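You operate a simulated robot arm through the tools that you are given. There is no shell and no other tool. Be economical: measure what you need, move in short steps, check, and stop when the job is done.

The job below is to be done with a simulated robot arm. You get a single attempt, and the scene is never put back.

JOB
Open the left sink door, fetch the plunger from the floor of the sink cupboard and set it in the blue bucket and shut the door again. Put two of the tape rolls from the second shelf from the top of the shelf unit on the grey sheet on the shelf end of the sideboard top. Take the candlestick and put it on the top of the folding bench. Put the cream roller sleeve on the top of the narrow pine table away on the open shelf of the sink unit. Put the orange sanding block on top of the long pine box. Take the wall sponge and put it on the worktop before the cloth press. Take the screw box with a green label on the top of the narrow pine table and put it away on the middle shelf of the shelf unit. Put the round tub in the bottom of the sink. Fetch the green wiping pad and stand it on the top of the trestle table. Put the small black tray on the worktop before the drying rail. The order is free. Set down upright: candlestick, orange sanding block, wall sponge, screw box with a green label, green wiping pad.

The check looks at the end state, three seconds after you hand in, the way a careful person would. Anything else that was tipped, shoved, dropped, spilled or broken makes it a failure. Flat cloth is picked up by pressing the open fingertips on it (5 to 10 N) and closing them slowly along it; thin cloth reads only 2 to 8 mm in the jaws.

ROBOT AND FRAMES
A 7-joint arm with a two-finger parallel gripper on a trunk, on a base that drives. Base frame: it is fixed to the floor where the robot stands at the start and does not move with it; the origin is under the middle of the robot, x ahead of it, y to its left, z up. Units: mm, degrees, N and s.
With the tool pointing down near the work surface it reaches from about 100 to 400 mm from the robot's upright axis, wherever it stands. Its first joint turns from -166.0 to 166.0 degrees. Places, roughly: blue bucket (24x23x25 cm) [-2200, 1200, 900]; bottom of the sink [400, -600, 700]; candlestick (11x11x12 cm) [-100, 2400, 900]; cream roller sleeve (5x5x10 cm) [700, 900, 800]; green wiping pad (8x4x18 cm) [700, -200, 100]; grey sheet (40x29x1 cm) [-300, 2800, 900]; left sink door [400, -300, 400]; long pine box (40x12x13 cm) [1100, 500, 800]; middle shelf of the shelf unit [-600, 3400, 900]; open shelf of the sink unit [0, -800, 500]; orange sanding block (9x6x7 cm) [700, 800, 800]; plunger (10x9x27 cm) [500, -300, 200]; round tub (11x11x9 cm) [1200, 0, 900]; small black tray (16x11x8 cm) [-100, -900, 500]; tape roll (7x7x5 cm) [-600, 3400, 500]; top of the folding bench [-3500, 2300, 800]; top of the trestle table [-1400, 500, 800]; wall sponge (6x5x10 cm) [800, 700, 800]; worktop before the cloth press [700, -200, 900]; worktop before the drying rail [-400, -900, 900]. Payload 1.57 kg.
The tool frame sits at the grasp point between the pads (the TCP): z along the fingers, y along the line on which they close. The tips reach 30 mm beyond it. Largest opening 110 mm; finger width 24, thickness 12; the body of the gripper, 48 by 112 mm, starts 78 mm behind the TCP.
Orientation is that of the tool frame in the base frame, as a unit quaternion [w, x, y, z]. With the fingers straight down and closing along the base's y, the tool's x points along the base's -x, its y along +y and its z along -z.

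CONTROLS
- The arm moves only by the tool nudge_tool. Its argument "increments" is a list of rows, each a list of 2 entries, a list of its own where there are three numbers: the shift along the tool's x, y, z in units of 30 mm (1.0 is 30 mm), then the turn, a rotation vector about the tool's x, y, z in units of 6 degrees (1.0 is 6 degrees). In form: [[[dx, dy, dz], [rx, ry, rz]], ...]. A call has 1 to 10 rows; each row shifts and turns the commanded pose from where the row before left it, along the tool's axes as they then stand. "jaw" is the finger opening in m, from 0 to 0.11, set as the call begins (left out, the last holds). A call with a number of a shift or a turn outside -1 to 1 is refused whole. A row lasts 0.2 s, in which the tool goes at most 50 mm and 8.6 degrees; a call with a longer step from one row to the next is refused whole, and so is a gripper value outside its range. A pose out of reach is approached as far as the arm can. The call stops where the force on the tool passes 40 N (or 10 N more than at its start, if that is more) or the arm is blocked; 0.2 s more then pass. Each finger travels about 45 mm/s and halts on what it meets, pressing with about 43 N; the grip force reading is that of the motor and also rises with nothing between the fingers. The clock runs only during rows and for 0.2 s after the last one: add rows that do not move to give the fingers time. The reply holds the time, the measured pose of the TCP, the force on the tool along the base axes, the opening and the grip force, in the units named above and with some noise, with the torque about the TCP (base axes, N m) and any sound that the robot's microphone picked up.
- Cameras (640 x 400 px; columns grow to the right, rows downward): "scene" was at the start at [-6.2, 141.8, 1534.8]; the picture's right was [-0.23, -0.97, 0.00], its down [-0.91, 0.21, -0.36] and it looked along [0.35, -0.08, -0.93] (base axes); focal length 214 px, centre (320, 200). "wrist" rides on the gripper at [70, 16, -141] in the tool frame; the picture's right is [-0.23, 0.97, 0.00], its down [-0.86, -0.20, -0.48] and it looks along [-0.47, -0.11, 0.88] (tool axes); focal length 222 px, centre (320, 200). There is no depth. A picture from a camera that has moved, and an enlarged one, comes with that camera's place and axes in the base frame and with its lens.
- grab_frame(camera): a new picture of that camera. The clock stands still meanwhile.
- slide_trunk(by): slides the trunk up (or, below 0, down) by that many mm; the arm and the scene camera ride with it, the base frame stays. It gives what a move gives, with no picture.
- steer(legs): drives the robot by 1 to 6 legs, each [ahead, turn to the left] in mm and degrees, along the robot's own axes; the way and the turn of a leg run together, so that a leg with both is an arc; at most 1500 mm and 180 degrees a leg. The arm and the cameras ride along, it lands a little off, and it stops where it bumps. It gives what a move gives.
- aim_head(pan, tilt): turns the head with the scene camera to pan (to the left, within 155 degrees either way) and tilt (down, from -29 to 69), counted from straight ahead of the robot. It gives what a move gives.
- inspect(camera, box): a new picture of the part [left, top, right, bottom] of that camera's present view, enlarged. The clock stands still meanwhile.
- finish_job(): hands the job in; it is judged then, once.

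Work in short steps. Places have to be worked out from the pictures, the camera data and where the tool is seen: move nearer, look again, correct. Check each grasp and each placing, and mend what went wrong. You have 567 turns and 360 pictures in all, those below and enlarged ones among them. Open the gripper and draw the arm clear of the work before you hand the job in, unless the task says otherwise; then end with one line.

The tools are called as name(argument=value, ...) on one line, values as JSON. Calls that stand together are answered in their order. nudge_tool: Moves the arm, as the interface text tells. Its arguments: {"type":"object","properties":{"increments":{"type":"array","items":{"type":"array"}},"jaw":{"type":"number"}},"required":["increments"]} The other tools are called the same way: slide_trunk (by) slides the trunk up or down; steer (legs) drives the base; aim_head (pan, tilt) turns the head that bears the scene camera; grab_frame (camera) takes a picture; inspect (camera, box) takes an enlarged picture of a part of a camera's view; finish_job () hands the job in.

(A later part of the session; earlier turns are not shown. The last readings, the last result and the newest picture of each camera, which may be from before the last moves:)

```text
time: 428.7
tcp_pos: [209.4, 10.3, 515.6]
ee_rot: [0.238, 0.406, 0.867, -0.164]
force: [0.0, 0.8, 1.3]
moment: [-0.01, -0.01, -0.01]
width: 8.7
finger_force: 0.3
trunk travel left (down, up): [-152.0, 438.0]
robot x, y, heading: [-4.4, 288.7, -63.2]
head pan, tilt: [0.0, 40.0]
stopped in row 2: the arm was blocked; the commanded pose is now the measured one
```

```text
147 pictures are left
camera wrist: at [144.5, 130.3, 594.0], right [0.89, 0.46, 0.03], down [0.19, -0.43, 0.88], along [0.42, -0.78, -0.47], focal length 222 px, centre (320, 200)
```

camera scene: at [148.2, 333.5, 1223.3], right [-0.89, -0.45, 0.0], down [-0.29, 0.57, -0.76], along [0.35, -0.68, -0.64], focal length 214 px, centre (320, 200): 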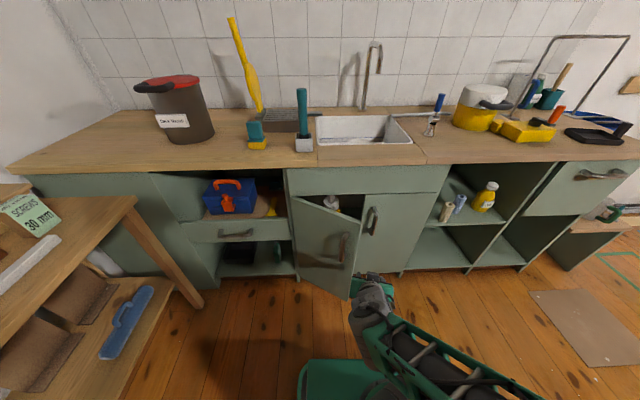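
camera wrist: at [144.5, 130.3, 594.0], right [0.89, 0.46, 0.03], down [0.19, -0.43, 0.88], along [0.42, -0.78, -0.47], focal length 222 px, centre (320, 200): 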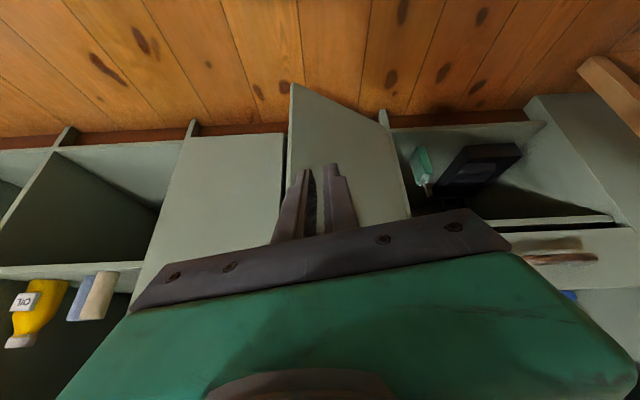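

Rotated; now move right and forward past the door's edge.

nudge_tool(increments=[[[-0.5, -0.9, 0], [0, 0, 0]], [[-0.7, -0.9, 0.1], [0, 0, 0]], [[-0.85, -0.9, 0.2], [0, 0, 0]], [[-0.9, -0.2, 0.2], [0, 0, 0]], [[-0.9, 0, 0.2], [0, 0, 0]], [[-0.9, 0, 0.2], [0, 0, 0]]])

grab_frame(camera="wrist")

grab_frame(camera="scene")

```text
time: 429.2
tcp_pos: [235.2, 6.6, 534.5]
ee_rot: [0.257, 0.341, 0.892, -0.147]
force: [-0.8, -0.3, -0.2]
moment: [0.0, 0.02, -0.03]
width: 0.0
finger_force: 19.6
trunk travel left (down, up): [-152.0, 438.0]
robot x, y, heading: [-0.5, 285.4, -63.1]
head pan, tilt: [0.0, 40.0]
stopped in row 2: the arm was blocked; the commanded pose is now the measured one
```

```text
146 pictures are left
camera wrist: at [151.4, 117.2, 612.6], right [0.81, 0.59, 0.04], down [0.24, -0.39, 0.89], along [0.54, -0.71, -0.46], focal length 222 px, centre (320, 200)
```

wrist: 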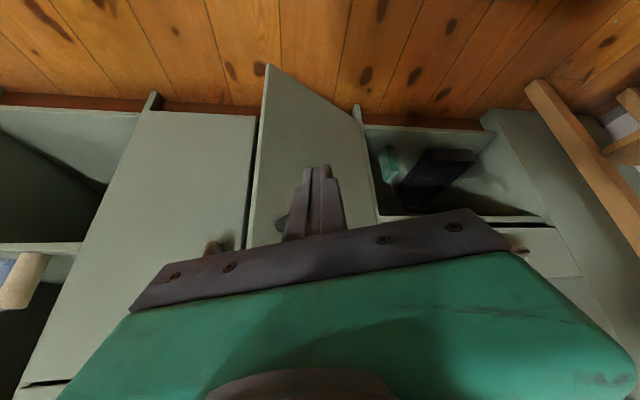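

```text
145 pictures are left
camera scene: at [153.3, 330.9, 1222.6], right [-0.89, -0.45, 0.0], down [-0.3, 0.58, -0.76], along [0.35, -0.68, -0.65], focal length 214 px, centre (320, 200)
```

scene: 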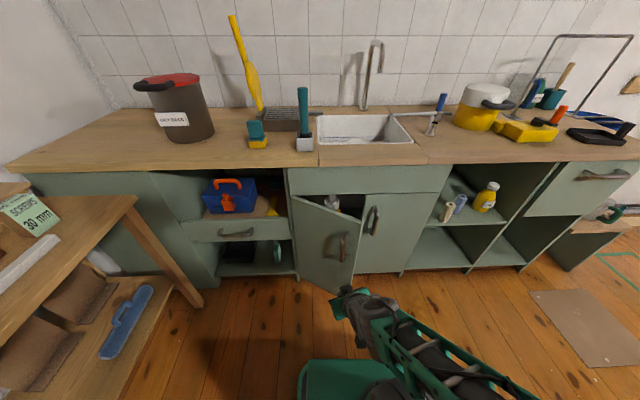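

Too close in; back the base 150 mm for reach and extend forward on the right of the door.

steer(legs=[[-150, 0]])

nudge_tool(increments=[[[-0.5, -0.9, 0.2], [0, 0, 0]], [[-0.8, -0.9, 0.4], [0, 0, 0]], [[-0.92, -0.9, 0.41], [0, 0, 0]], [[-0.92, -0.9, 0.41], [0, 0, 0]], [[-0.92, -0.7, 0.41], [0, 0, 0]], [[-0.92, -0.5, 0.41], [0, 0, 0]], [[-0.92, -0.1, 0.41], [0, 0, 0]], [[-0.92, 0, 0.41], [0, 0, 0]], [[-0.92, 0, 0.41], [0, 0, 0]]])

grab_frame(camera="scene")

grab_frame(camera="wrist")

```text
time: 430.6
tcp_pos: [166.2, 141.1, 535.2]
ee_rot: [0.257, 0.341, 0.893, -0.145]
force: [0.1, -0.1, 0.0]
moment: [0.0, -0.02, -0.02]
width: 0.0
finger_force: 21.5
trunk travel left (down, up): [-152.0, 438.0]
robot x, y, heading: [-69.6, 420.0, -62.7]
head pan, tilt: [0.0, 40.0]
```

```text
time: 432.6
tcp_pos: [248.7, -131.8, 595.9]
ee_rot: [0.261, 0.34, 0.892, -0.147]
force: [-0.1, -0.1, 0.2]
moment: [-0.01, -0.02, -0.02]
width: 0.0
finger_force: 21.5
trunk travel left (down, up): [-152.0, 438.0]
robot x, y, heading: [-71.8, 419.5, -62.8]
head pan, tilt: [0.0, 40.0]
```

```text
144 pictures are left
camera scene: at [78.8, 470.7, 1222.9], right [-0.89, -0.46, 0.0], down [-0.29, 0.57, -0.77], along [0.35, -0.68, -0.64], focal length 214 px, centre (320, 200)
```

scene: 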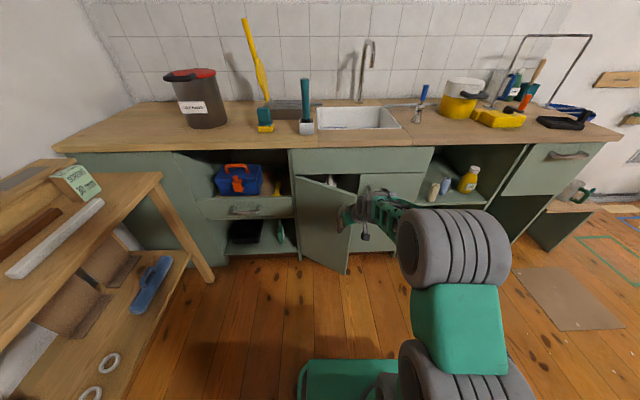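

```text
143 pictures are left
camera wrist: at [165.2, -20.8, 672.3], right [0.81, 0.59, 0.04], down [0.23, -0.39, 0.89], along [0.54, -0.71, -0.45], focal length 222 px, centre (320, 200)
```

wrist: 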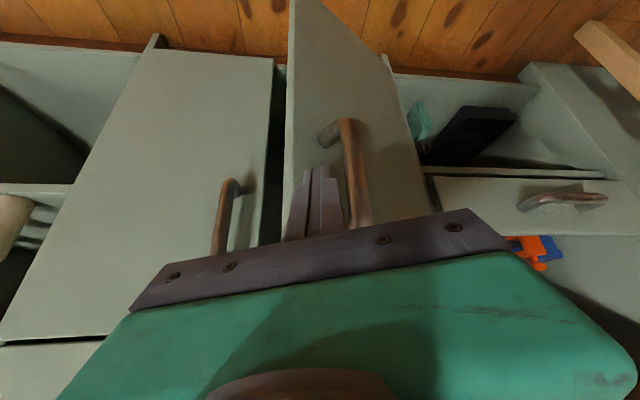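

The fingertip is still left of the door's edge. Move 48 mm right, then 100 mm forward.

nudge_tool(increments=[[[0.1, -0.8, 0], [0, 0, 0]], [[0, -0.8, 0], [0, 0, 0]], [[-0.8, 0.05, 0.5], [0, 0, 0]], [[-0.8, 0.05, 0.5], [0, 0, 0]]])

grab_frame(camera="wrist")

```text
time: 433.5
tcp_pos: [230.9, -199.3, 599.2]
ee_rot: [0.253, 0.353, 0.888, -0.153]
force: [-10.0, 0.0, 4.3]
moment: [-0.07, 0.08, -0.12]
width: 0.0
finger_force: 21.6
trunk travel left (down, up): [-152.0, 438.0]
robot x, y, heading: [-67.8, 423.6, -63.7]
head pan, tilt: [0.0, 40.0]
stopped in row 4: the force on the tool passed its limit (the readings are from after the stop); the commanded pose is now the measured one
```

```text
142 pictures are left
camera wrist: at [150.0, -85.9, 675.8], right [0.83, 0.56, 0.04], down [0.23, -0.4, 0.89], along [0.51, -0.73, -0.46], focal length 222 px, centre (320, 200)
```

wrist: 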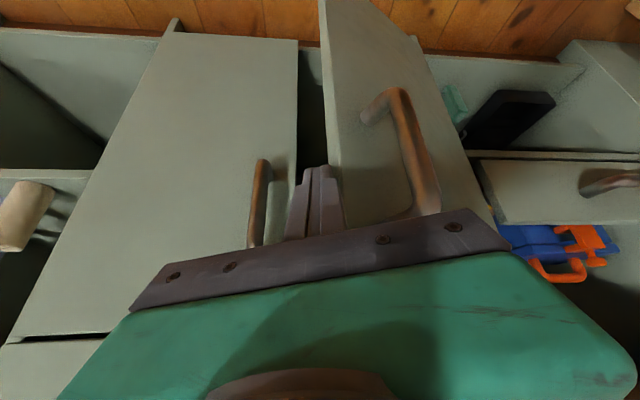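

Touching the door edge; shift 15 mm right and continue forward.

nudge_tool(increments=[[[0.1, -0.5, -0.05], [0, 0, 0]], [[0, -0.15, 0], [0, 0, 0]], [[-0.8, 0, 0.5], [0, 0, 0]], [[-0.8, 0, 0.5], [0, 0, 0]]])

grab_frame(camera="wrist")

```text
time: 434.5
tcp_pos: [249.4, -250.7, 600.3]
ee_rot: [0.251, 0.356, 0.887, -0.153]
force: [-20.2, -3.1, 0.2]
moment: [0.07, -0.75, 0.41]
width: 0.1
finger_force: 21.6
trunk travel left (down, up): [-152.0, 438.0]
robot x, y, heading: [-68.9, 419.5, -63.7]
head pan, tilt: [0.0, 40.0]
```

```text
141 pictures are left
camera wrist: at [170.4, -137.8, 678.4], right [0.83, 0.56, 0.04], down [0.23, -0.4, 0.89], along [0.51, -0.73, -0.46], focal length 222 px, centre (320, 200)
```

wrist: 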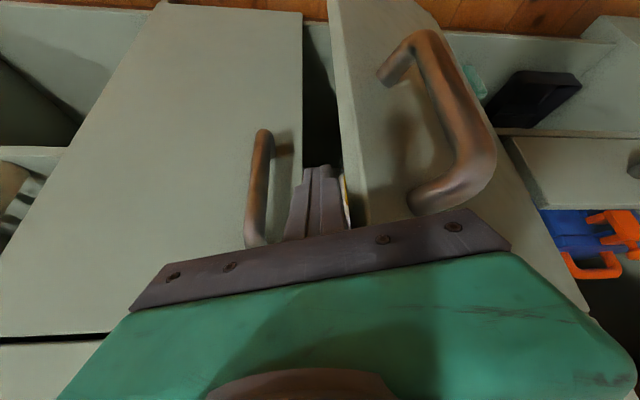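

The finger is entering the gap. Go 45 mm further in, then sweep left against the inner face.

nudge_tool(increments=[[[-0.8, 0, 0.5], [0, 0, 0]], [[-0.6, 0, 0.45], [0, 0, 0]], [[0, 0.5, 0], [0, 0, 0]], [[0, 0.7, 0], [0, 0, 0]]])

grab_frame(camera="wrist")

grab_frame(camera="scene")

```text
time: 434.8
tcp_pos: [249.3, -259.0, 599.9]
ee_rot: [0.248, 0.361, 0.886, -0.154]
force: [-10.5, -0.8, 3.5]
moment: [0.07, -0.46, 0.18]
width: 0.3
finger_force: 21.3
trunk travel left (down, up): [-152.0, 438.0]
robot x, y, heading: [-69.4, 422.3, -64.1]
head pan, tilt: [0.0, 40.0]
stopped in row 1: the force on the tool passed its limit (the readings are from after the stop); the commanded pose is now the measured one
```

```text
140 pictures are left
camera wrist: at [172.6, -144.9, 678.7], right [0.84, 0.55, 0.03], down [0.23, -0.4, 0.89], along [0.5, -0.74, -0.46], focal length 222 px, centre (320, 200)
```

wrist: 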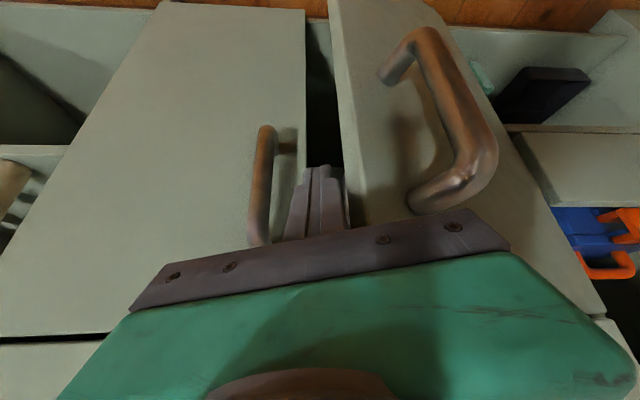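

```text
139 pictures are left
camera scene: at [78.5, 468.5, 1223.1], right [-0.9, -0.44, 0.0], down [-0.28, 0.58, -0.77], along [0.34, -0.69, -0.64], focal length 214 px, centre (320, 200)
```

scene: 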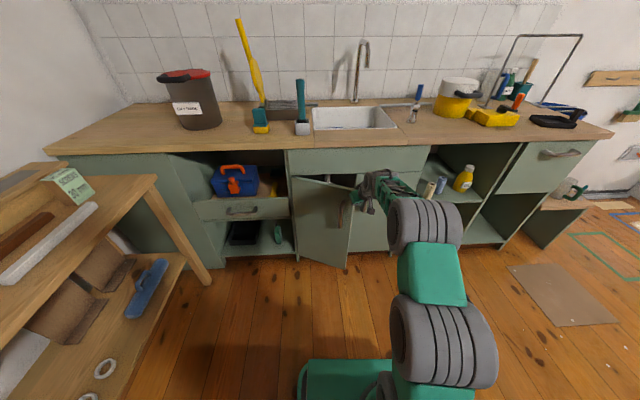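

The palm is bumping the left handle. Back off, raise 60 mm to pass above the handle, and go in again.

nudge_tool(increments=[[[0.8, -0.1, -0.5], [0, 0, 0]], [[0.8, -0.1, -0.5], [0, 0, 0]]])

slide_trunk(by=62)

nudge_tool(increments=[[[-0.8, 0, 0.5], [0, 0, 0]], [[-0.8, 0, 0.5], [0, 0, 0]], [[-0.8, 0, 0.5], [0, 0, 0]], [[-0.8, 0, 0.5], [0, 0, 0]]])

grab_frame(camera="wrist")

```text
time: 435.4
tcp_pos: [209.4, -221.0, 596.1]
ee_rot: [0.249, 0.36, 0.886, -0.154]
force: [0.6, 0.3, -0.6]
moment: [0.01, 0.03, -0.02]
width: 0.1
finger_force: 21.3
trunk travel left (down, up): [-152.0, 438.0]
robot x, y, heading: [-67.7, 425.1, -63.8]
head pan, tilt: [0.0, 40.0]
```

```text
time: 436.4
tcp_pos: [209.2, -221.5, 659.2]
ee_rot: [0.248, 0.36, 0.886, -0.153]
force: [0.4, -1.3, 0.7]
moment: [-0.02, 0.0, -0.03]
width: 0.0
finger_force: 20.8
trunk travel left (down, up): [-214.0, 376.0]
robot x, y, heading: [-73.1, 422.3, -63.9]
head pan, tilt: [0.0, 40.0]
```

```text
time: 437.4
tcp_pos: [287.3, -303.2, 661.5]
ee_rot: [0.248, 0.36, 0.886, -0.153]
force: [-0.2, -0.4, -0.3]
moment: [0.01, 0.0, 0.0]
width: 0.1
finger_force: 21.0
trunk travel left (down, up): [-214.0, 376.0]
robot x, y, heading: [-70.2, 423.7, -64.2]
head pan, tilt: [0.0, 40.0]
```

```text
138 pictures are left
camera wrist: at [210.8, -189.2, 741.1], right [0.84, 0.55, 0.03], down [0.23, -0.4, 0.89], along [0.5, -0.73, -0.46], focal length 222 px, centre (320, 200)
```

wrist: 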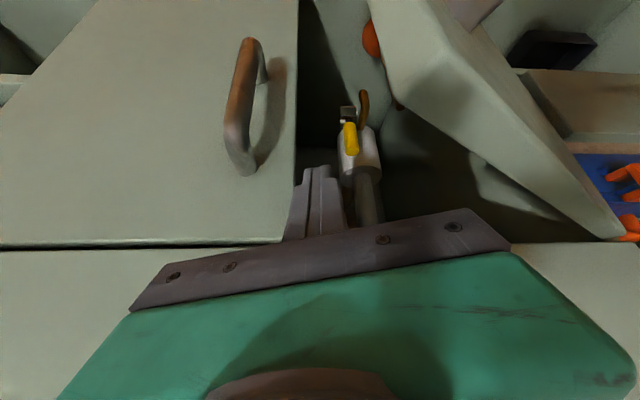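

Now inside above the handle; I can see the siphon and the cupboard. Back 50 mm to keep clear of the pipe, then sweep left to push the door open.

nudge_tool(increments=[[[0.8, 0, -0.5], [0, 0, 0]], [[0.6, 0.3, -0.4], [0, 0, 0]], [[0, 1, 0], [0, 0, 0]], [[0, 1, 0], [0, 0, 0]], [[0, 1, 0], [0, 0, 0]], [[0, 1, 0], [0, 0, 0]], [[0, 1, 0], [0, 0, 0]], [[0, 1, 0], [0, 0, 0]]])

grab_frame(camera="scene")

```text
time: 439.2
tcp_pos: [388.2, -134.7, 643.9]
ee_rot: [0.248, 0.36, 0.886, -0.154]
force: [0.3, -0.9, -0.5]
moment: [0.03, -0.01, 0.01]
width: 0.1
finger_force: 21.4
trunk travel left (down, up): [-214.0, 376.0]
robot x, y, heading: [-69.9, 425.4, -63.7]
head pan, tilt: [0.0, 40.0]
```

```text
137 pictures are left
camera scene: at [79.3, 468.6, 1285.0], right [-0.9, -0.44, 0.0], down [-0.28, 0.58, -0.77], along [0.34, -0.69, -0.64], focal length 214 px, centre (320, 200)
```

scene: 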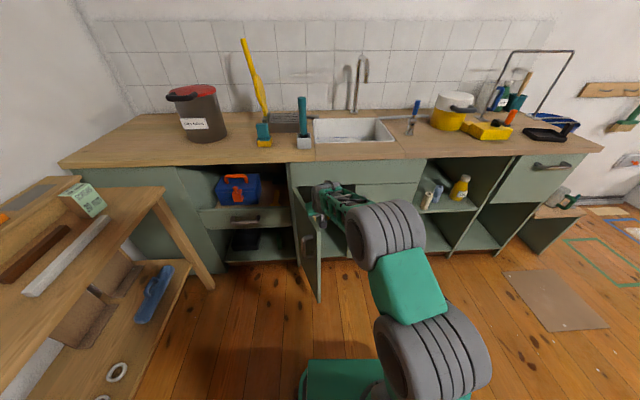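

Door is nearly perpendicular. Push another 45 mm, then withdraw right and look inside.

nudge_tool(increments=[[[0, 0.8, 0], [0, 0, 0]], [[0, 0.8, 0], [0, 0, 0]], [[0.2, -1, -0.2], [0, 0, 0]], [[0.3, -1, -0.3], [0, 0, 0]], [[0.5, -1, -0.5], [0, 0, 0]], [[0.6, -1, -0.6], [0, 0, 0]], [[0.6, -0.3, -0.6], [0, 0, 0]], [[0.6, 0, -0.6], [0, 0, 0]]])

grab_frame(camera="wrist")

grab_frame(camera="scene")

```text
time: 441.1
tcp_pos: [249.8, -108.9, 675.9]
ee_rot: [0.248, 0.36, 0.886, -0.153]
force: [0.2, -0.4, 0.9]
moment: [-0.01, 0.02, -0.01]
width: 0.1
finger_force: 21.3
trunk travel left (down, up): [-214.0, 376.0]
robot x, y, heading: [-66.8, 428.9, -63.7]
head pan, tilt: [0.0, 40.0]
```

```text
136 pictures are left
camera wrist: at [171.8, 6.0, 754.2], right [0.84, 0.55, 0.03], down [0.23, -0.4, 0.89], along [0.5, -0.73, -0.46], focal length 222 px, centre (320, 200)
```

wrist: 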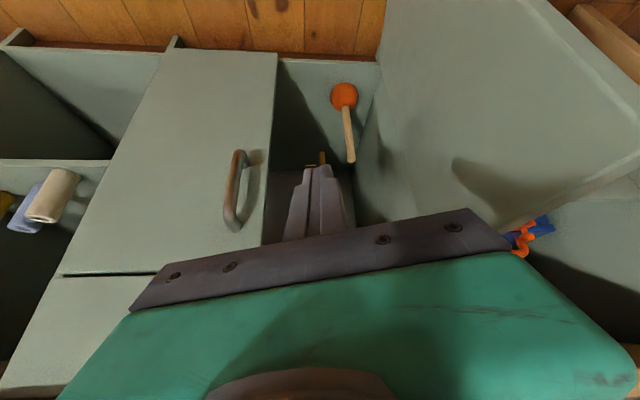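

```text
135 pictures are left
camera scene: at [79.6, 468.5, 1284.9], right [-0.9, -0.44, 0.0], down [-0.28, 0.58, -0.77], along [0.34, -0.69, -0.64], focal length 214 px, centre (320, 200)
```

scene: 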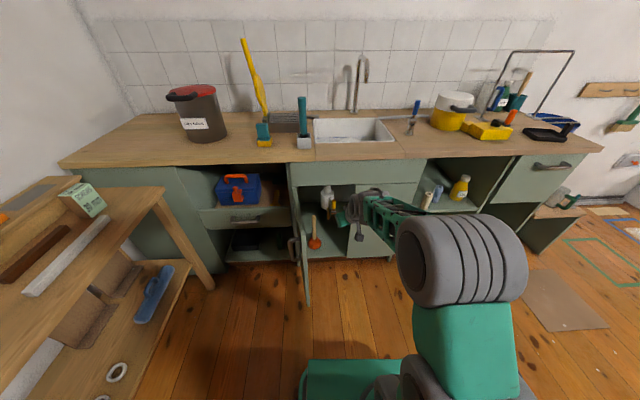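

The door is open and the plunger stands at about (u 283, n 545), stick top z≈385. Shift the hand left, lower the trunk, and drive forward.

nudge_tool(increments=[[[0, 1, 0], [0, 0, 0]], [[0, 1, 0], [0, 0, 0]], [[0, 1, 0], [0, 0, 0]], [[0, 1, 0], [0, 0, 0]]], jaw=0.07)

slide_trunk(by=-214)

nudge_tool(increments=[[[0.4, 0, 0.9], [0, 0, 0]], [[0.4, 0, 0.9], [0, 0, 0]], [[0.4, 0, 0.9], [0, 0, 0]], [[0.2, 0, 0.9], [0, -0.4, 0]], [[0, 0, 0.9], [0, -0.4, 0]]])

grab_frame(camera="wrist")

```text
time: 442.1
tcp_pos: [337.7, -25.6, 661.7]
ee_rot: [0.248, 0.36, 0.886, -0.153]
force: [-0.1, 0.9, -0.4]
moment: [-0.03, -0.02, 0.02]
width: 70.0
finger_force: 0.0
trunk travel left (down, up): [-214.0, 376.0]
robot x, y, heading: [-69.7, 424.9, -63.9]
head pan, tilt: [0.0, 40.0]
```

```text
time: 444.3
tcp_pos: [337.7, -24.6, 449.0]
ee_rot: [0.249, 0.359, 0.886, -0.153]
force: [0.0, -1.1, 0.1]
moment: [-0.02, -0.01, 0.02]
width: 70.0
finger_force: 0.1
trunk travel left (down, up): [0.0, 590.0]
robot x, y, heading: [-68.1, 419.6, -63.7]
head pan, tilt: [0.0, 40.0]
```

```text
time: 445.5
tcp_pos: [357.5, -63.3, 316.1]
ee_rot: [0.285, 0.353, 0.875, -0.169]
force: [0.7, -0.7, 0.6]
moment: [0.02, 0.0, 0.02]
width: 70.0
finger_force: 0.0
trunk travel left (down, up): [0.0, 590.0]
robot x, y, heading: [-73.2, 423.0, -63.7]
head pan, tilt: [0.0, 40.0]
```

```text
134 pictures are left
camera wrist: at [275.3, 53.8, 382.3], right [0.83, 0.56, 0.05], down [0.18, -0.35, 0.92], along [0.53, -0.76, -0.39], focal length 222 px, centre (320, 200)
```

wrist: 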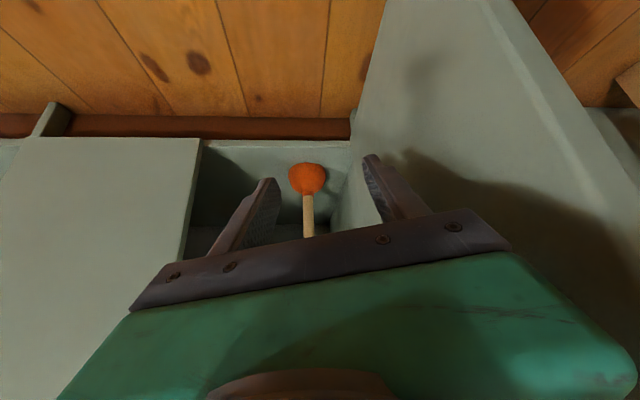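

Stick is straight ahead at u≈283. Drive 225 mm forward.

nudge_tool(increments=[[[0, 0.45, 0], [0, 0, 0]]])

steer(legs=[[225, 0]])

grab_frame(camera="wrist")

```text
time: 445.9
tcp_pos: [366.8, -53.3, 313.8]
ee_rot: [0.285, 0.353, 0.875, -0.169]
force: [-0.2, -0.7, 0.4]
moment: [-0.01, -0.01, 0.03]
width: 70.1
finger_force: 0.1
trunk travel left (down, up): [0.0, 590.0]
robot x, y, heading: [-72.3, 425.8, -63.7]
head pan, tilt: [0.0, 40.0]
```

```text
time: 447.6
tcp_pos: [465.3, -253.7, 314.0]
ee_rot: [0.286, 0.353, 0.875, -0.169]
force: [0.0, -0.3, 0.0]
moment: [0.01, 0.02, -0.03]
width: 70.3
finger_force: 0.1
trunk travel left (down, up): [0.0, 590.0]
robot x, y, heading: [31.0, 220.0, -63.8]
head pan, tilt: [0.0, 40.0]
```

```text
133 pictures are left
camera wrist: at [383.4, -136.7, 380.4], right [0.83, 0.56, 0.05], down [0.18, -0.35, 0.92], along [0.53, -0.75, -0.39], focal length 222 px, centre (320, 200)
```

wrist: 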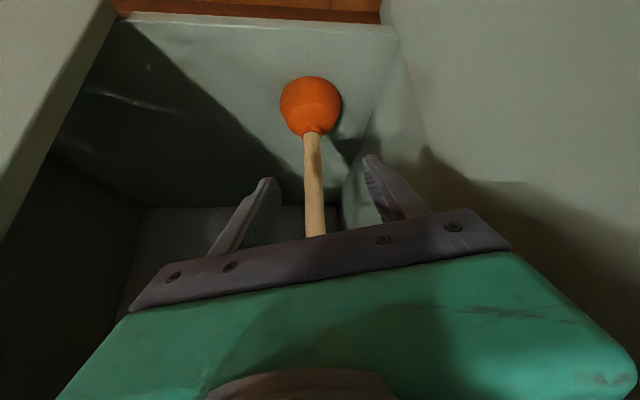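

Advance 95 mm to take the stick.

nudge_tool(increments=[[[-0.62, -0.08, 0.5], [0, 0, 0]], [[-0.62, -0.08, 0.5], [0, 0, 0]], [[-0.62, -0.08, 0.5], [0, 0, 0]], [[-0.62, -0.08, 0.5], [0, 0, 0]]])

nudge_tool(increments=[[[0, 0, 0], [0, 0, 0]], [[0, 0, 0], [0, 0, 0]], [[0, 0, 0], [0, 0, 0]], [[0, 0, 0], [0, 0, 0]], [[0, 0, 0], [0, 0, 0]]], jaw=0.0)

grab_frame(camera="wrist")

```text
time: 448.6
tcp_pos: [527.2, -327.3, 314.0]
ee_rot: [0.285, 0.353, 0.875, -0.168]
force: [-0.5, 0.0, 0.4]
moment: [0.03, -0.02, -0.02]
width: 70.1
finger_force: 0.1
trunk travel left (down, up): [0.0, 590.0]
robot x, y, heading: [29.4, 222.5, -63.9]
head pan, tilt: [0.0, 40.0]
```

```text
time: 449.8
tcp_pos: [527.3, -327.2, 313.6]
ee_rot: [0.286, 0.352, 0.875, -0.167]
force: [1.0, 1.8, 3.0]
moment: [0.47, -0.38, 0.0]
width: 22.5
finger_force: 33.7
trunk travel left (down, up): [0.0, 590.0]
robot x, y, heading: [27.9, 221.4, -63.6]
head pan, tilt: [0.0, 40.0]
```

```text
132 pictures are left
camera wrist: at [444.9, -210.3, 380.9], right [0.83, 0.56, 0.05], down [0.18, -0.35, 0.92], along [0.53, -0.75, -0.39], focal length 222 px, centre (320, 200)
```

wrist: 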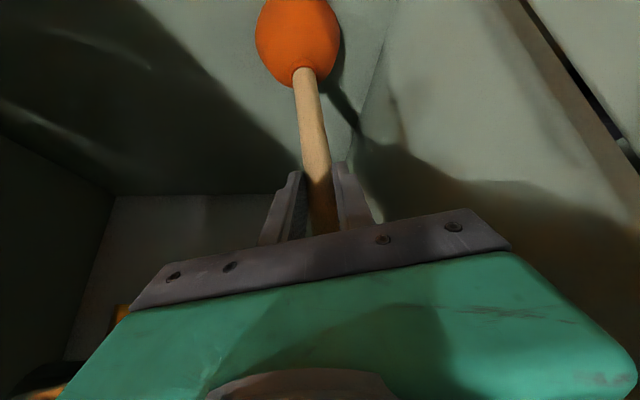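

Stick gripped (22.5 mm). Lift 40 mm and back out of the cupboard.

nudge_tool(increments=[[[-0.42, 0, -0.52], [0, 0, 0]], [[-0.42, 0, -0.52], [0, 0, 0]]])

steer(legs=[[-330, 0]])

grab_frame(camera="wrist")

grab_frame(camera="scene")

```text
time: 450.4
tcp_pos: [528.4, -325.3, 351.0]
ee_rot: [0.283, 0.354, 0.876, -0.168]
force: [0.2, 0.7, -4.0]
moment: [0.06, -0.03, -0.02]
width: 22.2
finger_force: 35.1
trunk travel left (down, up): [0.0, 590.0]
robot x, y, heading: [31.2, 223.2, -63.7]
head pan, tilt: [0.0, 40.0]
```

```text
time: 452.6
tcp_pos: [384.5, -29.0, 352.5]
ee_rot: [0.285, 0.352, 0.876, -0.168]
force: [0.6, -0.1, -2.6]
moment: [0.05, -0.02, 0.0]
width: 21.8
finger_force: 34.8
trunk travel left (down, up): [0.0, 590.0]
robot x, y, heading: [-115.8, 516.0, -63.5]
head pan, tilt: [0.0, 40.0]
```

```text
131 pictures are left
camera wrist: at [301.8, 86.9, 419.6], right [0.83, 0.56, 0.05], down [0.18, -0.35, 0.92], along [0.53, -0.75, -0.39], focal length 222 px, centre (320, 200)
```

wrist: 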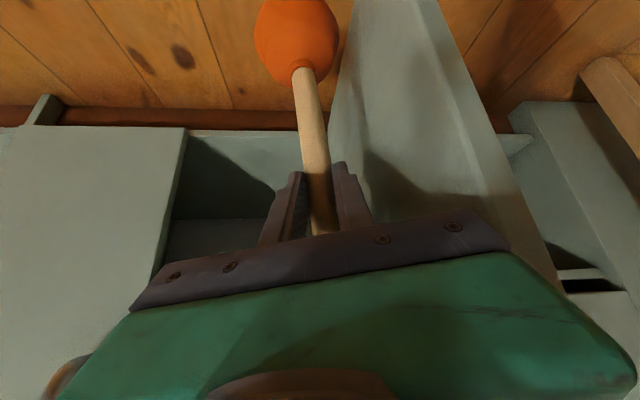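

```text
130 pictures are left
camera scene: at [32.4, 563.3, 1070.9], right [-0.9, -0.44, 0.0], down [-0.29, 0.58, -0.77], along [0.34, -0.69, -0.64], focal length 214 px, centre (320, 200)
```

scene: 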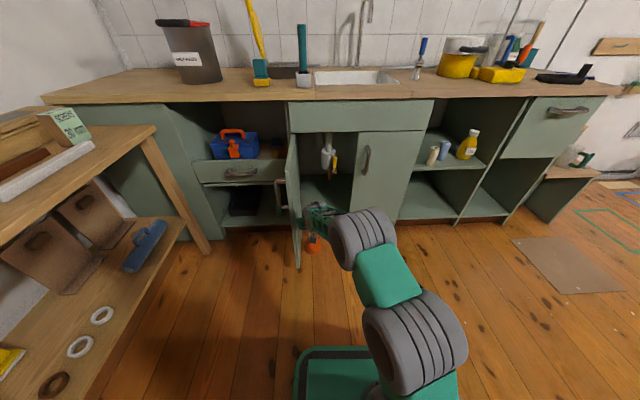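

Now raise the trunk and fold the arm to a compact vertical pose for the drive.

slide_trunk(by=400)

nudge_tool(increments=[[[0.3, 0, -0.9], [0, 0, 0]], [[0.3, -0.3, -0.9], [0, 0.9, 0]], [[0.3, -0.3, -0.9], [0, 0.9, 0]], [[0.4, -0.3, -0.8], [0, 0.9, 0]], [[0.6, -0.3, -0.7], [0, 0.9, 0]], [[0.8, -0.3, -0.5], [0, 0.9, 0]], [[1, -0.3, -0.2], [0, 0.9, 0]], [[1, -0.3, 0], [0, 0.9, 0]], [[1, -0.3, 0], [0, 0.2, 0]], [[1, -0.3, 0], [0, 0, 0]]])

slide_trunk(by=190)

steer(legs=[[0, 92.8], [380, 0]])

aim_head(pan=90, tilt=35)

grab_frame(camera="scene")

```text
time: 456.4
tcp_pos: [385.2, -29.6, 752.0]
ee_rot: [0.285, 0.352, 0.876, -0.167]
force: [0.6, 0.9, -3.3]
moment: [0.07, -0.01, 0.0]
width: 22.0
finger_force: 34.6
trunk travel left (down, up): [-400.0, 190.0]
robot x, y, heading: [-116.1, 520.3, -63.5]
head pan, tilt: [0.0, 40.0]
```

```text
time: 458.6
tcp_pos: [145.5, 107.4, 841.3]
ee_rot: [-0.023, 0.388, 0.92, -0.042]
force: [0.3, -0.2, -2.8]
moment: [-0.21, -0.24, -0.04]
width: 21.7
finger_force: 34.4
trunk travel left (down, up): [-400.0, 190.0]
robot x, y, heading: [-116.7, 516.0, -63.7]
head pan, tilt: [0.0, 40.0]
```

```text
time: 460.7
tcp_pos: [146.1, 106.7, 1030.7]
ee_rot: [-0.024, 0.387, 0.921, -0.041]
force: [0.2, 0.1, -3.2]
moment: [-0.13, -0.24, 0.01]
width: 21.9
finger_force: 34.8
trunk travel left (down, up): [-590.0, 0.0]
robot x, y, heading: [-118.3, 517.6, -63.6]
head pan, tilt: [0.0, 40.0]
```

```text
time: 463.1
tcp_pos: [345.0, 361.4, 1030.5]
ee_rot: [-0.008, 0.061, 0.997, -0.046]
force: [-1.0, -0.6, -3.9]
moment: [0.01, -0.25, -0.03]
width: 22.0
finger_force: 34.9
trunk travel left (down, up): [-590.0, 0.0]
robot x, y, heading: [-111.7, 517.5, -25.2]
head pan, tilt: [0.0, 40.0]
stopped in leg 1: the robot was blocked; the commanded pose is now the measured one
```

```text
time: 464.7
tcp_pos: [345.6, 361.0, 1031.7]
ee_rot: [-0.009, 0.06, 0.997, -0.047]
force: [0.8, 0.6, -3.9]
moment: [0.03, -0.28, 0.02]
width: 22.1
finger_force: 34.7
trunk travel left (down, up): [-590.0, 0.0]
robot x, y, heading: [-118.0, 518.7, -25.2]
head pan, tilt: [90.0, 35.0]
```

```text
129 pictures are left
camera scene: at [-68.3, 762.2, 1668.5], right [0.91, -0.43, 0.0], down [-0.24, -0.52, -0.82], along [0.35, 0.74, -0.57], focal length 214 px, centre (320, 200)
```

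scene: 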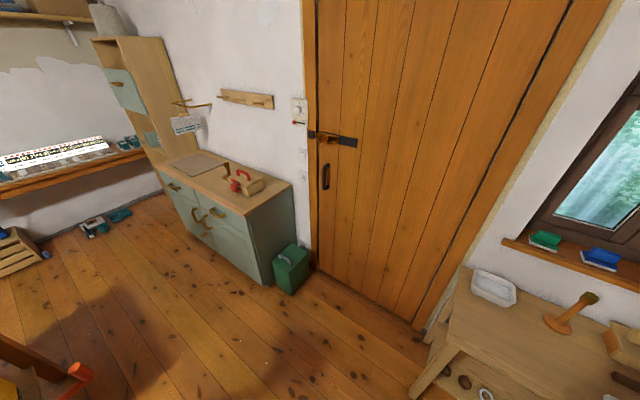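

The turn was blocked by something behind (trestle corner). Drive 180 mm forward, then finish turning.

steer(legs=[[180, 0], [0, 54.5]])

aim_head(pan=60, tilt=50)

grab_frame(camera="scene")

```text
time: 468.6
tcp_pos: [440.7, 726.9, 1031.5]
ee_rot: [0.013, -0.401, 0.915, -0.046]
force: [-0.3, 0.2, -3.5]
moment: [0.23, -0.17, -0.03]
width: 21.7
finger_force: 34.6
trunk travel left (down, up): [-590.0, 0.0]
robot x, y, heading: [45.7, 440.5, 28.8]
head pan, tilt: [90.0, 35.0]
```

```text
time: 469.6
tcp_pos: [440.9, 725.0, 1030.3]
ee_rot: [0.013, -0.401, 0.915, -0.046]
force: [-0.2, 0.3, -3.0]
moment: [0.25, -0.15, -0.03]
width: 21.7
finger_force: 34.7
trunk travel left (down, up): [-590.0, 0.0]
robot x, y, heading: [45.8, 444.3, 29.0]
head pan, tilt: [60.0, 50.0]
```

```text
128 pictures are left
camera scene: at [-82.8, 624.6, 1646.8], right [1.0, -0.01, 0.0], down [-0.01, -0.77, -0.64], along [0.01, 0.64, -0.77], focal length 214 px, centre (320, 200)
```

scene: 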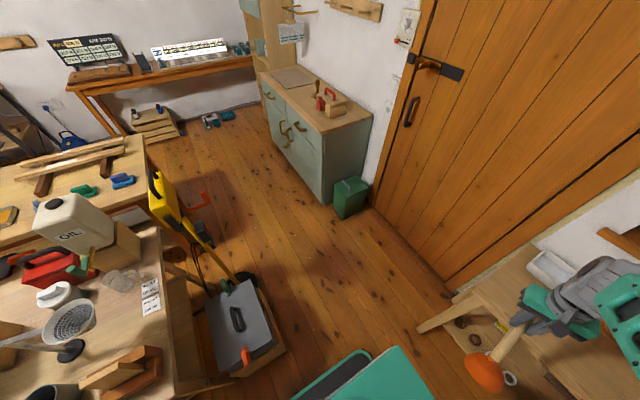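

The corridor on the left is clear between trolley and sideboard. Drive it in legs.

steer(legs=[[0, 46.5], [324, 0], [0, 37], [705, 0], [0, 6.5]])

aim_head(pan=15, tilt=40)

grab_frame(camera="scene")

```text
time: 479.5
tcp_pos: [-427.3, 1772.0, 1031.3]
ee_rot: [-0.041, 0.932, -0.361, 0.023]
force: [-0.6, -0.8, -3.9]
moment: [0.16, 0.25, -0.03]
width: 22.1
finger_force: 34.7
trunk travel left (down, up): [-590.0, 0.0]
robot x, y, heading: [-142.6, 1381.4, 119.9]
head pan, tilt: [60.0, 50.0]
```

```text
time: 480.6
tcp_pos: [-428.7, 1771.4, 1030.4]
ee_rot: [-0.041, 0.932, -0.36, 0.023]
force: [0.0, -0.8, -1.9]
moment: [0.18, 0.22, 0.0]
width: 21.6
finger_force: 34.7
trunk travel left (down, up): [-590.0, 0.0]
robot x, y, heading: [-141.4, 1374.4, 119.5]
head pan, tilt: [15.0, 40.0]
```

```text
127 pictures are left
camera scene: at [-306.3, 1309.0, 1660.9], right [0.71, 0.7, 0.0], down [0.45, -0.46, -0.77], along [-0.54, 0.54, -0.64], focal length 214 px, centre (320, 200)
```

scene: 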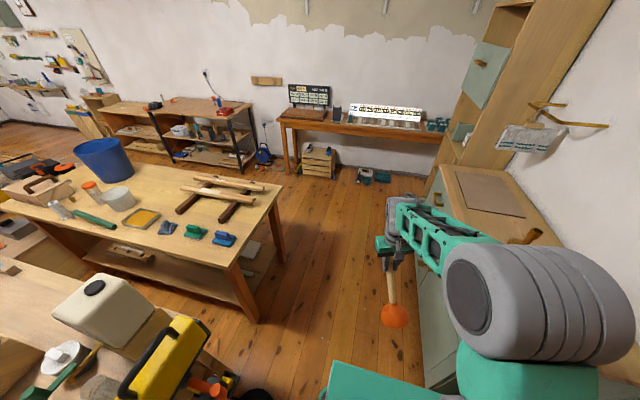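

Clear corridor. I'll angle 4° left for sideboard clearance and drive on past table 2.

steer(legs=[[0, 4], [1480, 0], [0, 86], [1200, 0]])

aim_head(pan=40, tilt=35)

grab_frame(camera="scene")

```text
time: 497.8
tcp_pos: [-2356.9, 1659.7, 1030.1]
ee_rot: [-0.045, 0.902, 0.429, -0.015]
force: [-0.3, 0.1, -2.8]
moment: [-0.21, 0.12, 0.0]
width: 21.9
finger_force: 34.9
trunk travel left (down, up): [-590.0, 0.0]
robot x, y, heading: [-1981.0, 1969.3, -147.4]
head pan, tilt: [15.0, 40.0]
```

```text
time: 498.7
tcp_pos: [-2358.3, 1659.5, 1030.9]
ee_rot: [-0.046, 0.902, 0.428, -0.014]
force: [-0.1, 0.3, -3.0]
moment: [-0.24, 0.14, -0.01]
width: 21.7
finger_force: 34.7
trunk travel left (down, up): [-590.0, 0.0]
robot x, y, heading: [-1979.6, 1964.1, -147.4]
head pan, tilt: [40.0, 35.0]
```

```text
126 pictures are left
camera scene: at [-1872.0, 1785.8, 1668.5], right [-0.95, 0.3, 0.0], down [0.17, 0.55, -0.82], along [-0.24, -0.78, -0.57], focal length 214 px, centre (320, 200)
```

scene: 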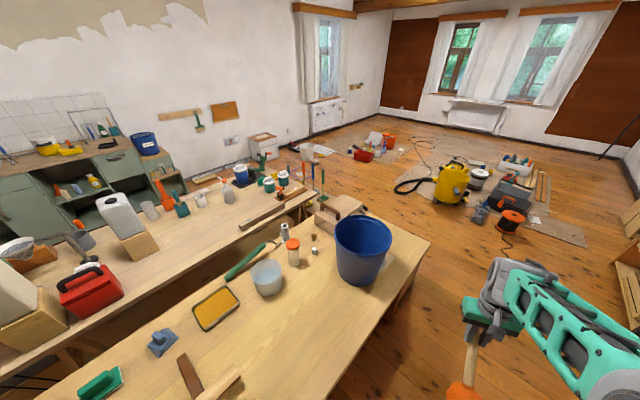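

Bucket rim centre at about (-2240,1225). I'll raise the plunger well above rim height, drive on 580 mm and turn to face the bucket.

nudge_tool(increments=[[[0, 0, -1], [0, 0, 0]], [[0, 0, -1], [0, 0, 0]], [[0, 0, -1], [0, 0, 0]], [[0, 0, -1], [0, 0, 0]], [[0, 0, -1], [0, 0, 0]], [[0, 0, -1], [0, 0, 0]], [[0, 0, -1], [0, 0, 0]], [[0, 0, -1], [0, 0, 0]]])

steer(legs=[[0, -3.3], [560, 0], [0, 90]])

aim_head(pan=0, tilt=50)

grab_frame(camera="scene")

grab_frame(camera="wrist")

```text
time: 500.5
tcp_pos: [-2341.1, 1645.4, 1261.0]
ee_rot: [-0.045, 0.902, 0.429, -0.014]
force: [0.6, -0.2, -3.4]
moment: [-0.24, 0.17, 0.02]
width: 21.7
finger_force: 34.6
out of reach, approached as far as the arm can: row 8
trunk travel left (down, up): [-590.0, 0.0]
robot x, y, heading: [-1981.2, 1972.1, -147.6]
head pan, tilt: [40.0, 35.0]
```

```text
time: 508.0
tcp_pos: [-2169.0, 1310.7, 1263.4]
ee_rot: [-0.023, 0.36, 0.932, -0.042]
force: [1.0, 0.0, -3.7]
moment: [-0.19, -0.25, 0.03]
width: 22.2
finger_force: 35.3
trunk travel left (down, up): [-590.0, 0.0]
robot x, y, heading: [-2471.4, 1692.4, -60.3]
head pan, tilt: [40.0, 35.0]
```

```text
time: 509.0
tcp_pos: [-2168.6, 1310.1, 1262.8]
ee_rot: [-0.023, 0.361, 0.931, -0.042]
force: [-0.3, -1.0, -4.1]
moment: [-0.14, -0.22, 0.0]
width: 21.7
finger_force: 34.4
trunk travel left (down, up): [-590.0, 0.0]
robot x, y, heading: [-2471.3, 1694.3, -60.5]
head pan, tilt: [0.0, 50.0]
```

```text
125 pictures are left
camera scene: at [-2326.8, 1751.0, 1646.8], right [-0.87, -0.49, 0.0], down [-0.38, 0.67, -0.64], along [0.32, -0.56, -0.77], focal length 214 px, centre (320, 200)
```

scene: 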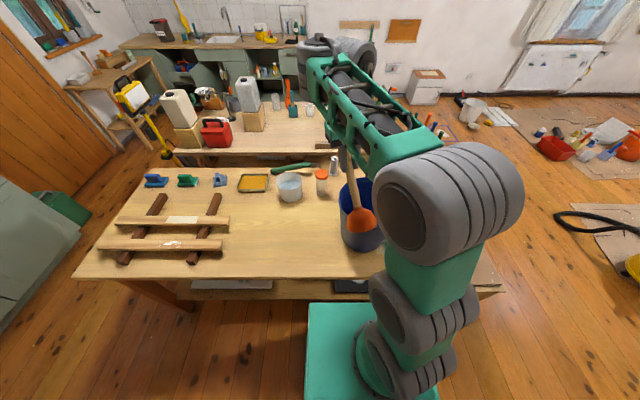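

```text
124 pictures are left
camera wrist: at [-2199.2, 1378.2, 1404.3], right [0.82, 0.56, -0.09], down [0.53, -0.69, 0.48], along [0.21, -0.45, -0.87], focal length 222 px, centre (320, 200)
```

wrist: 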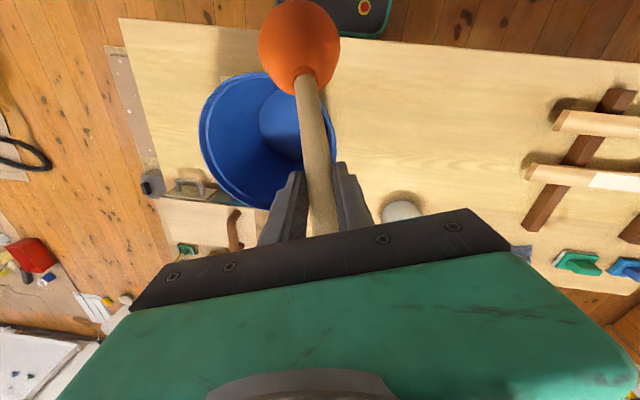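

Bucket rim centre about (-2250,1221,1018). Pitch the tool so the plunger hangs vertical and move it over the bucket centre.

nudge_tool(increments=[[[0, -0.57, 0], [0, -0.9, 0]], [[0, -0.57, 0], [0, -0.9, 0]], [[0, -0.57, 0], [0, -0.9, 0]], [[0, -0.57, 0], [0, -0.9, 0]], [[0, -0.57, 0], [0, -0.9, 0]], [[0, -0.57, 0], [0, -0.9, 0]], [[0, -0.57, 0], [0, -0.9, 0]]])

grab_frame(camera="wrist")

grab_frame(camera="scene")

```text
time: 510.6
tcp_pos: [-2252.0, 1223.7, 1275.1]
ee_rot: [0.281, 0.327, 0.889, -0.156]
force: [0.2, -0.1, -2.9]
moment: [0.08, 0.02, 0.02]
width: 21.8
finger_force: 35.0
trunk travel left (down, up): [-590.0, 0.0]
robot x, y, heading: [-2471.7, 1692.0, -60.4]
head pan, tilt: [0.0, 50.0]
```

```text
123 pictures are left
camera wrist: at [-2339.1, 1333.2, 1344.8], right [0.8, 0.6, 0.05], down [0.21, -0.35, 0.91], along [0.57, -0.72, -0.41], focal length 222 px, centre (320, 200)
```

wrist: 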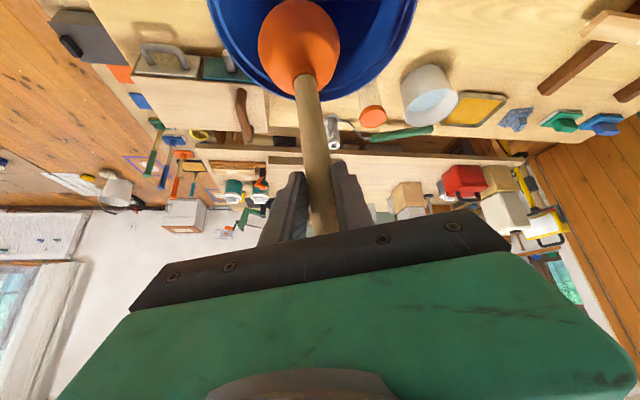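

```text
122 pictures are left
camera scene: at [-2327.2, 1750.8, 1646.8], right [-0.87, -0.49, 0.0], down [-0.38, 0.67, -0.64], along [0.32, -0.56, -0.77], focal length 214 px, centre (320, 200)
```

scene: 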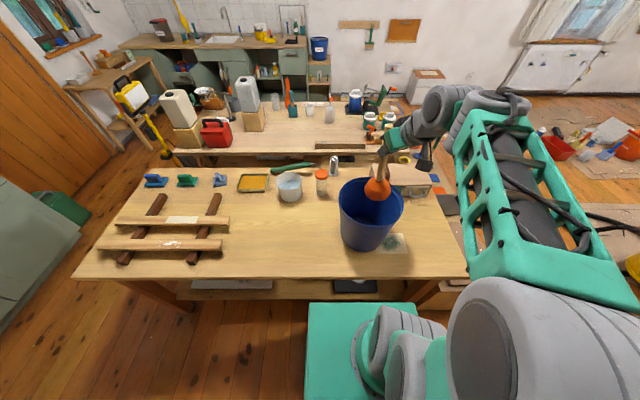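

Centred over the bucket. Lowering the plunger into it.

nudge_tool(increments=[[[-0.3, 0.15, 0.26], [0, 0, 0]], [[0.585, 0, 0.765], [0, 0, 0]], [[0.585, 0, 0.765], [0, 0, 0]], [[0.585, 0, 0.765], [0, 0, 0]], [[0.585, 0, 0.765], [0, 0, 0]], [[0.585, 0, 0.765], [0, 0, 0]], [[0.585, 0, 0.765], [0, 0, 0]]])

grab_frame(camera="wrist")

```text
time: 512.2
tcp_pos: [-2247.8, 1206.3, 1100.8]
ee_rot: [0.281, 0.328, 0.888, -0.157]
force: [-0.2, 0.4, -3.1]
moment: [0.07, 0.02, 0.01]
width: 21.7
finger_force: 34.8
trunk travel left (down, up): [-590.0, 0.0]
robot x, y, heading: [-2471.9, 1689.9, -60.5]
head pan, tilt: [0.0, 50.0]
```

```text
121 pictures are left
camera wrist: at [-2336.9, 1317.6, 1170.8], right [0.8, 0.6, 0.04], down [0.21, -0.35, 0.91], along [0.57, -0.72, -0.41], focal length 222 px, centre (320, 200)
```

wrist: 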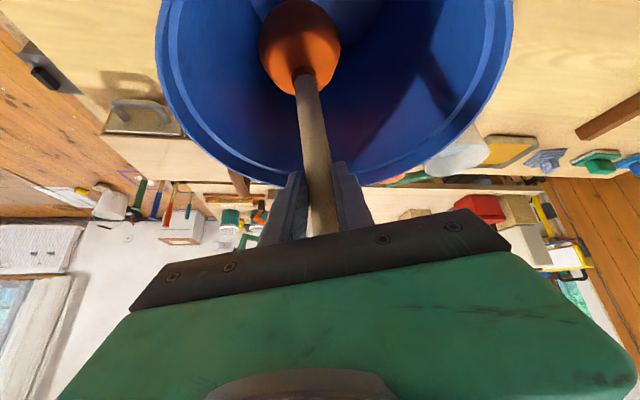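

nudge_tool(increments=[[[0.5, 0.2, 0.65], [0, 0, 0]], [[0.5, 0.2, 0.65], [0, 0, 0]], [[0.3, 0, 0.4], [0, 0, 0]], [[0.15, 0, 0.2], [0, 0, 0]], [[0.15, 0, 0.2], [0, 0, 0]], [[0.15, 0, 0.2], [0, 0, 0]], [[0.15, 0, 0.2], [0, 0, 0]]])

grab_frame(camera="wrist")

```text
time: 513.8
tcp_pos: [-2246.3, 1209.0, 1010.0]
ee_rot: [0.283, 0.328, 0.887, -0.159]
force: [-4.3, 4.4, 20.3]
moment: [1.01, 0.12, 0.12]
width: 21.9
finger_force: 34.6
trunk travel left (down, up): [-590.0, 0.0]
robot x, y, heading: [-2468.5, 1688.2, -60.7]
head pan, tilt: [0.0, 50.0]
```

```text
120 pictures are left
camera wrist: at [-2335.8, 1319.5, 1079.2], right [0.8, 0.6, 0.04], down [0.21, -0.34, 0.92], along [0.57, -0.72, -0.4], focal length 222 px, centre (320, 200)
```

wrist: 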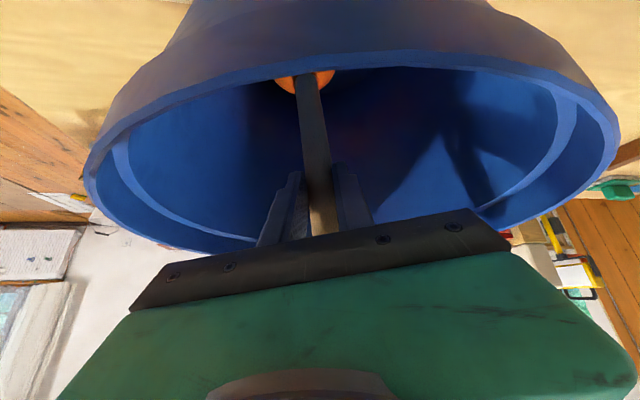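

The cup rests on the bucket floor. Relieve, open and rise vertically.

nudge_tool(increments=[[[-0.08, 0, -0.11], [0, 0, 0]], [[0, 0, 0], [0, 0, 0]]])

nudge_tool(increments=[[[0, 0, 0], [0, 0, 0]], [[0, 0, 0], [0, 0, 0]], [[0, 0, 0], [0, 0, 0]], [[-0.5, 0, -0.65], [0, 0, 0]], [[-0.58, 0, -0.76], [0, 0, 0]], [[-0.58, 0, -0.76], [0, 0, 0]], [[-0.58, 0, -0.76], [0, 0, 0]], [[-0.58, 0, -0.76], [0, 0, 0]], [[0, 0, -0.9], [0, 0, 0]], [[0, 0, -0.9], [0, 0, 0]]], jaw=0.06)

grab_frame(camera="scene")

```text
time: 514.4
tcp_pos: [-2246.5, 1208.1, 1011.3]
ee_rot: [0.281, 0.328, 0.888, -0.157]
force: [2.0, -5.3, 3.7]
moment: [-0.93, -0.61, -0.15]
width: 21.8
finger_force: 34.8
trunk travel left (down, up): [-590.0, 0.0]
robot x, y, heading: [-2472.1, 1688.7, -60.7]
head pan, tilt: [0.0, 50.0]
```

```text
time: 516.6
tcp_pos: [-2258.6, 1245.6, 1192.5]
ee_rot: [0.281, 0.328, 0.888, -0.157]
force: [-0.7, -0.7, 0.7]
moment: [-0.04, 0.02, 0.01]
width: 59.8
finger_force: 0.0
trunk travel left (down, up): [-590.0, 0.0]
robot x, y, heading: [-2470.4, 1692.1, -60.3]
head pan, tilt: [0.0, 50.0]
```

```text
119 pictures are left
camera scene: at [-2327.2, 1751.6, 1646.7], right [-0.87, -0.49, 0.0], down [-0.38, 0.67, -0.64], along [0.32, -0.56, -0.77], focal length 214 px, centre (320, 200)
```

scene: 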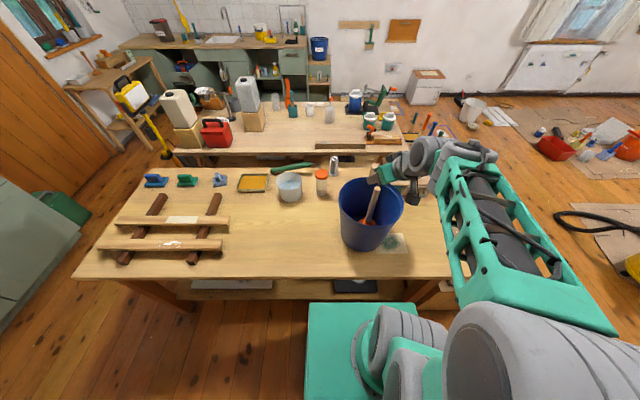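

The plunger stands in the bucket. Fold the arm to vertical and drive towards the sideboard/shelf corner.

nudge_tool(increments=[[[0.2, 0.2, -0.5], [0, 0.9, 0]], [[0.3, 0.2, -0.4], [0, 0.9, 0]], [[0.5, 0.2, -0.3], [0, 0.9, 0]], [[0.7, 0.2, -0.2], [0, 0.9, 0]], [[0.9, 0.2, 0], [0, 0.9, 0]], [[1, 0.2, 0], [0, 0.9, 0]], [[1, 0.2, 0], [0, 0.8, 0]]])

steer(legs=[[0, 89.8], [1500, 0]])

aim_head(pan=30, tilt=30)

grab_frame(camera="scene")

```text
time: 518.2
tcp_pos: [-2342.9, 1378.4, 1187.5]
ee_rot: [-0.017, 0.36, 0.932, -0.043]
force: [0.2, 0.0, 0.1]
moment: [-0.04, -0.01, -0.04]
width: 59.7
finger_force: 0.1
trunk travel left (down, up): [-590.0, 0.0]
robot x, y, heading: [-2471.1, 1692.2, -60.6]
head pan, tilt: [0.0, 50.0]
```

```text
time: 529.5
tcp_pos: [-852.1, 2560.3, 1187.8]
ee_rot: [0.018, -0.409, 0.911, -0.043]
force: [0.4, 1.1, 0.6]
moment: [0.02, 0.01, 0.0]
width: 59.9
finger_force: 0.1
trunk travel left (down, up): [-590.0, 0.0]
robot x, y, heading: [-1165.8, 2429.8, 30.3]
head pan, tilt: [0.0, 50.0]
```

```text
time: 530.4
tcp_pos: [-853.6, 2560.2, 1186.9]
ee_rot: [0.019, -0.409, 0.911, -0.045]
force: [0.1, 0.5, -0.5]
moment: [0.02, 0.01, 0.02]
width: 60.0
finger_force: 0.0
trunk travel left (down, up): [-590.0, 0.0]
robot x, y, heading: [-1164.0, 2431.5, 30.3]
head pan, tilt: [30.0, 30.0]
```

```text
118 pictures are left
camera scene: at [-1248.5, 2609.7, 1676.2], right [0.87, -0.5, 0.0], down [-0.25, -0.43, -0.87], along [0.43, 0.75, -0.5], focal length 214 px, centre (320, 200)
```

scene: 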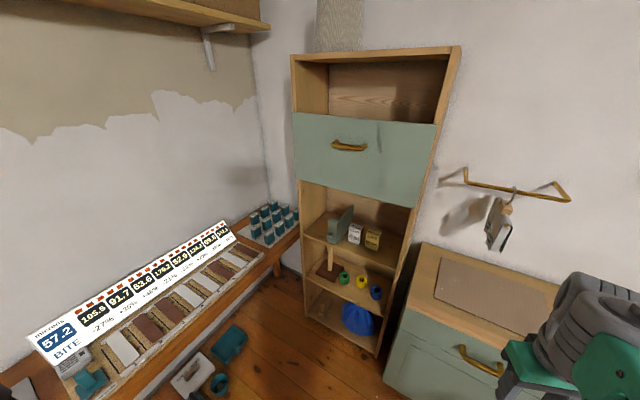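

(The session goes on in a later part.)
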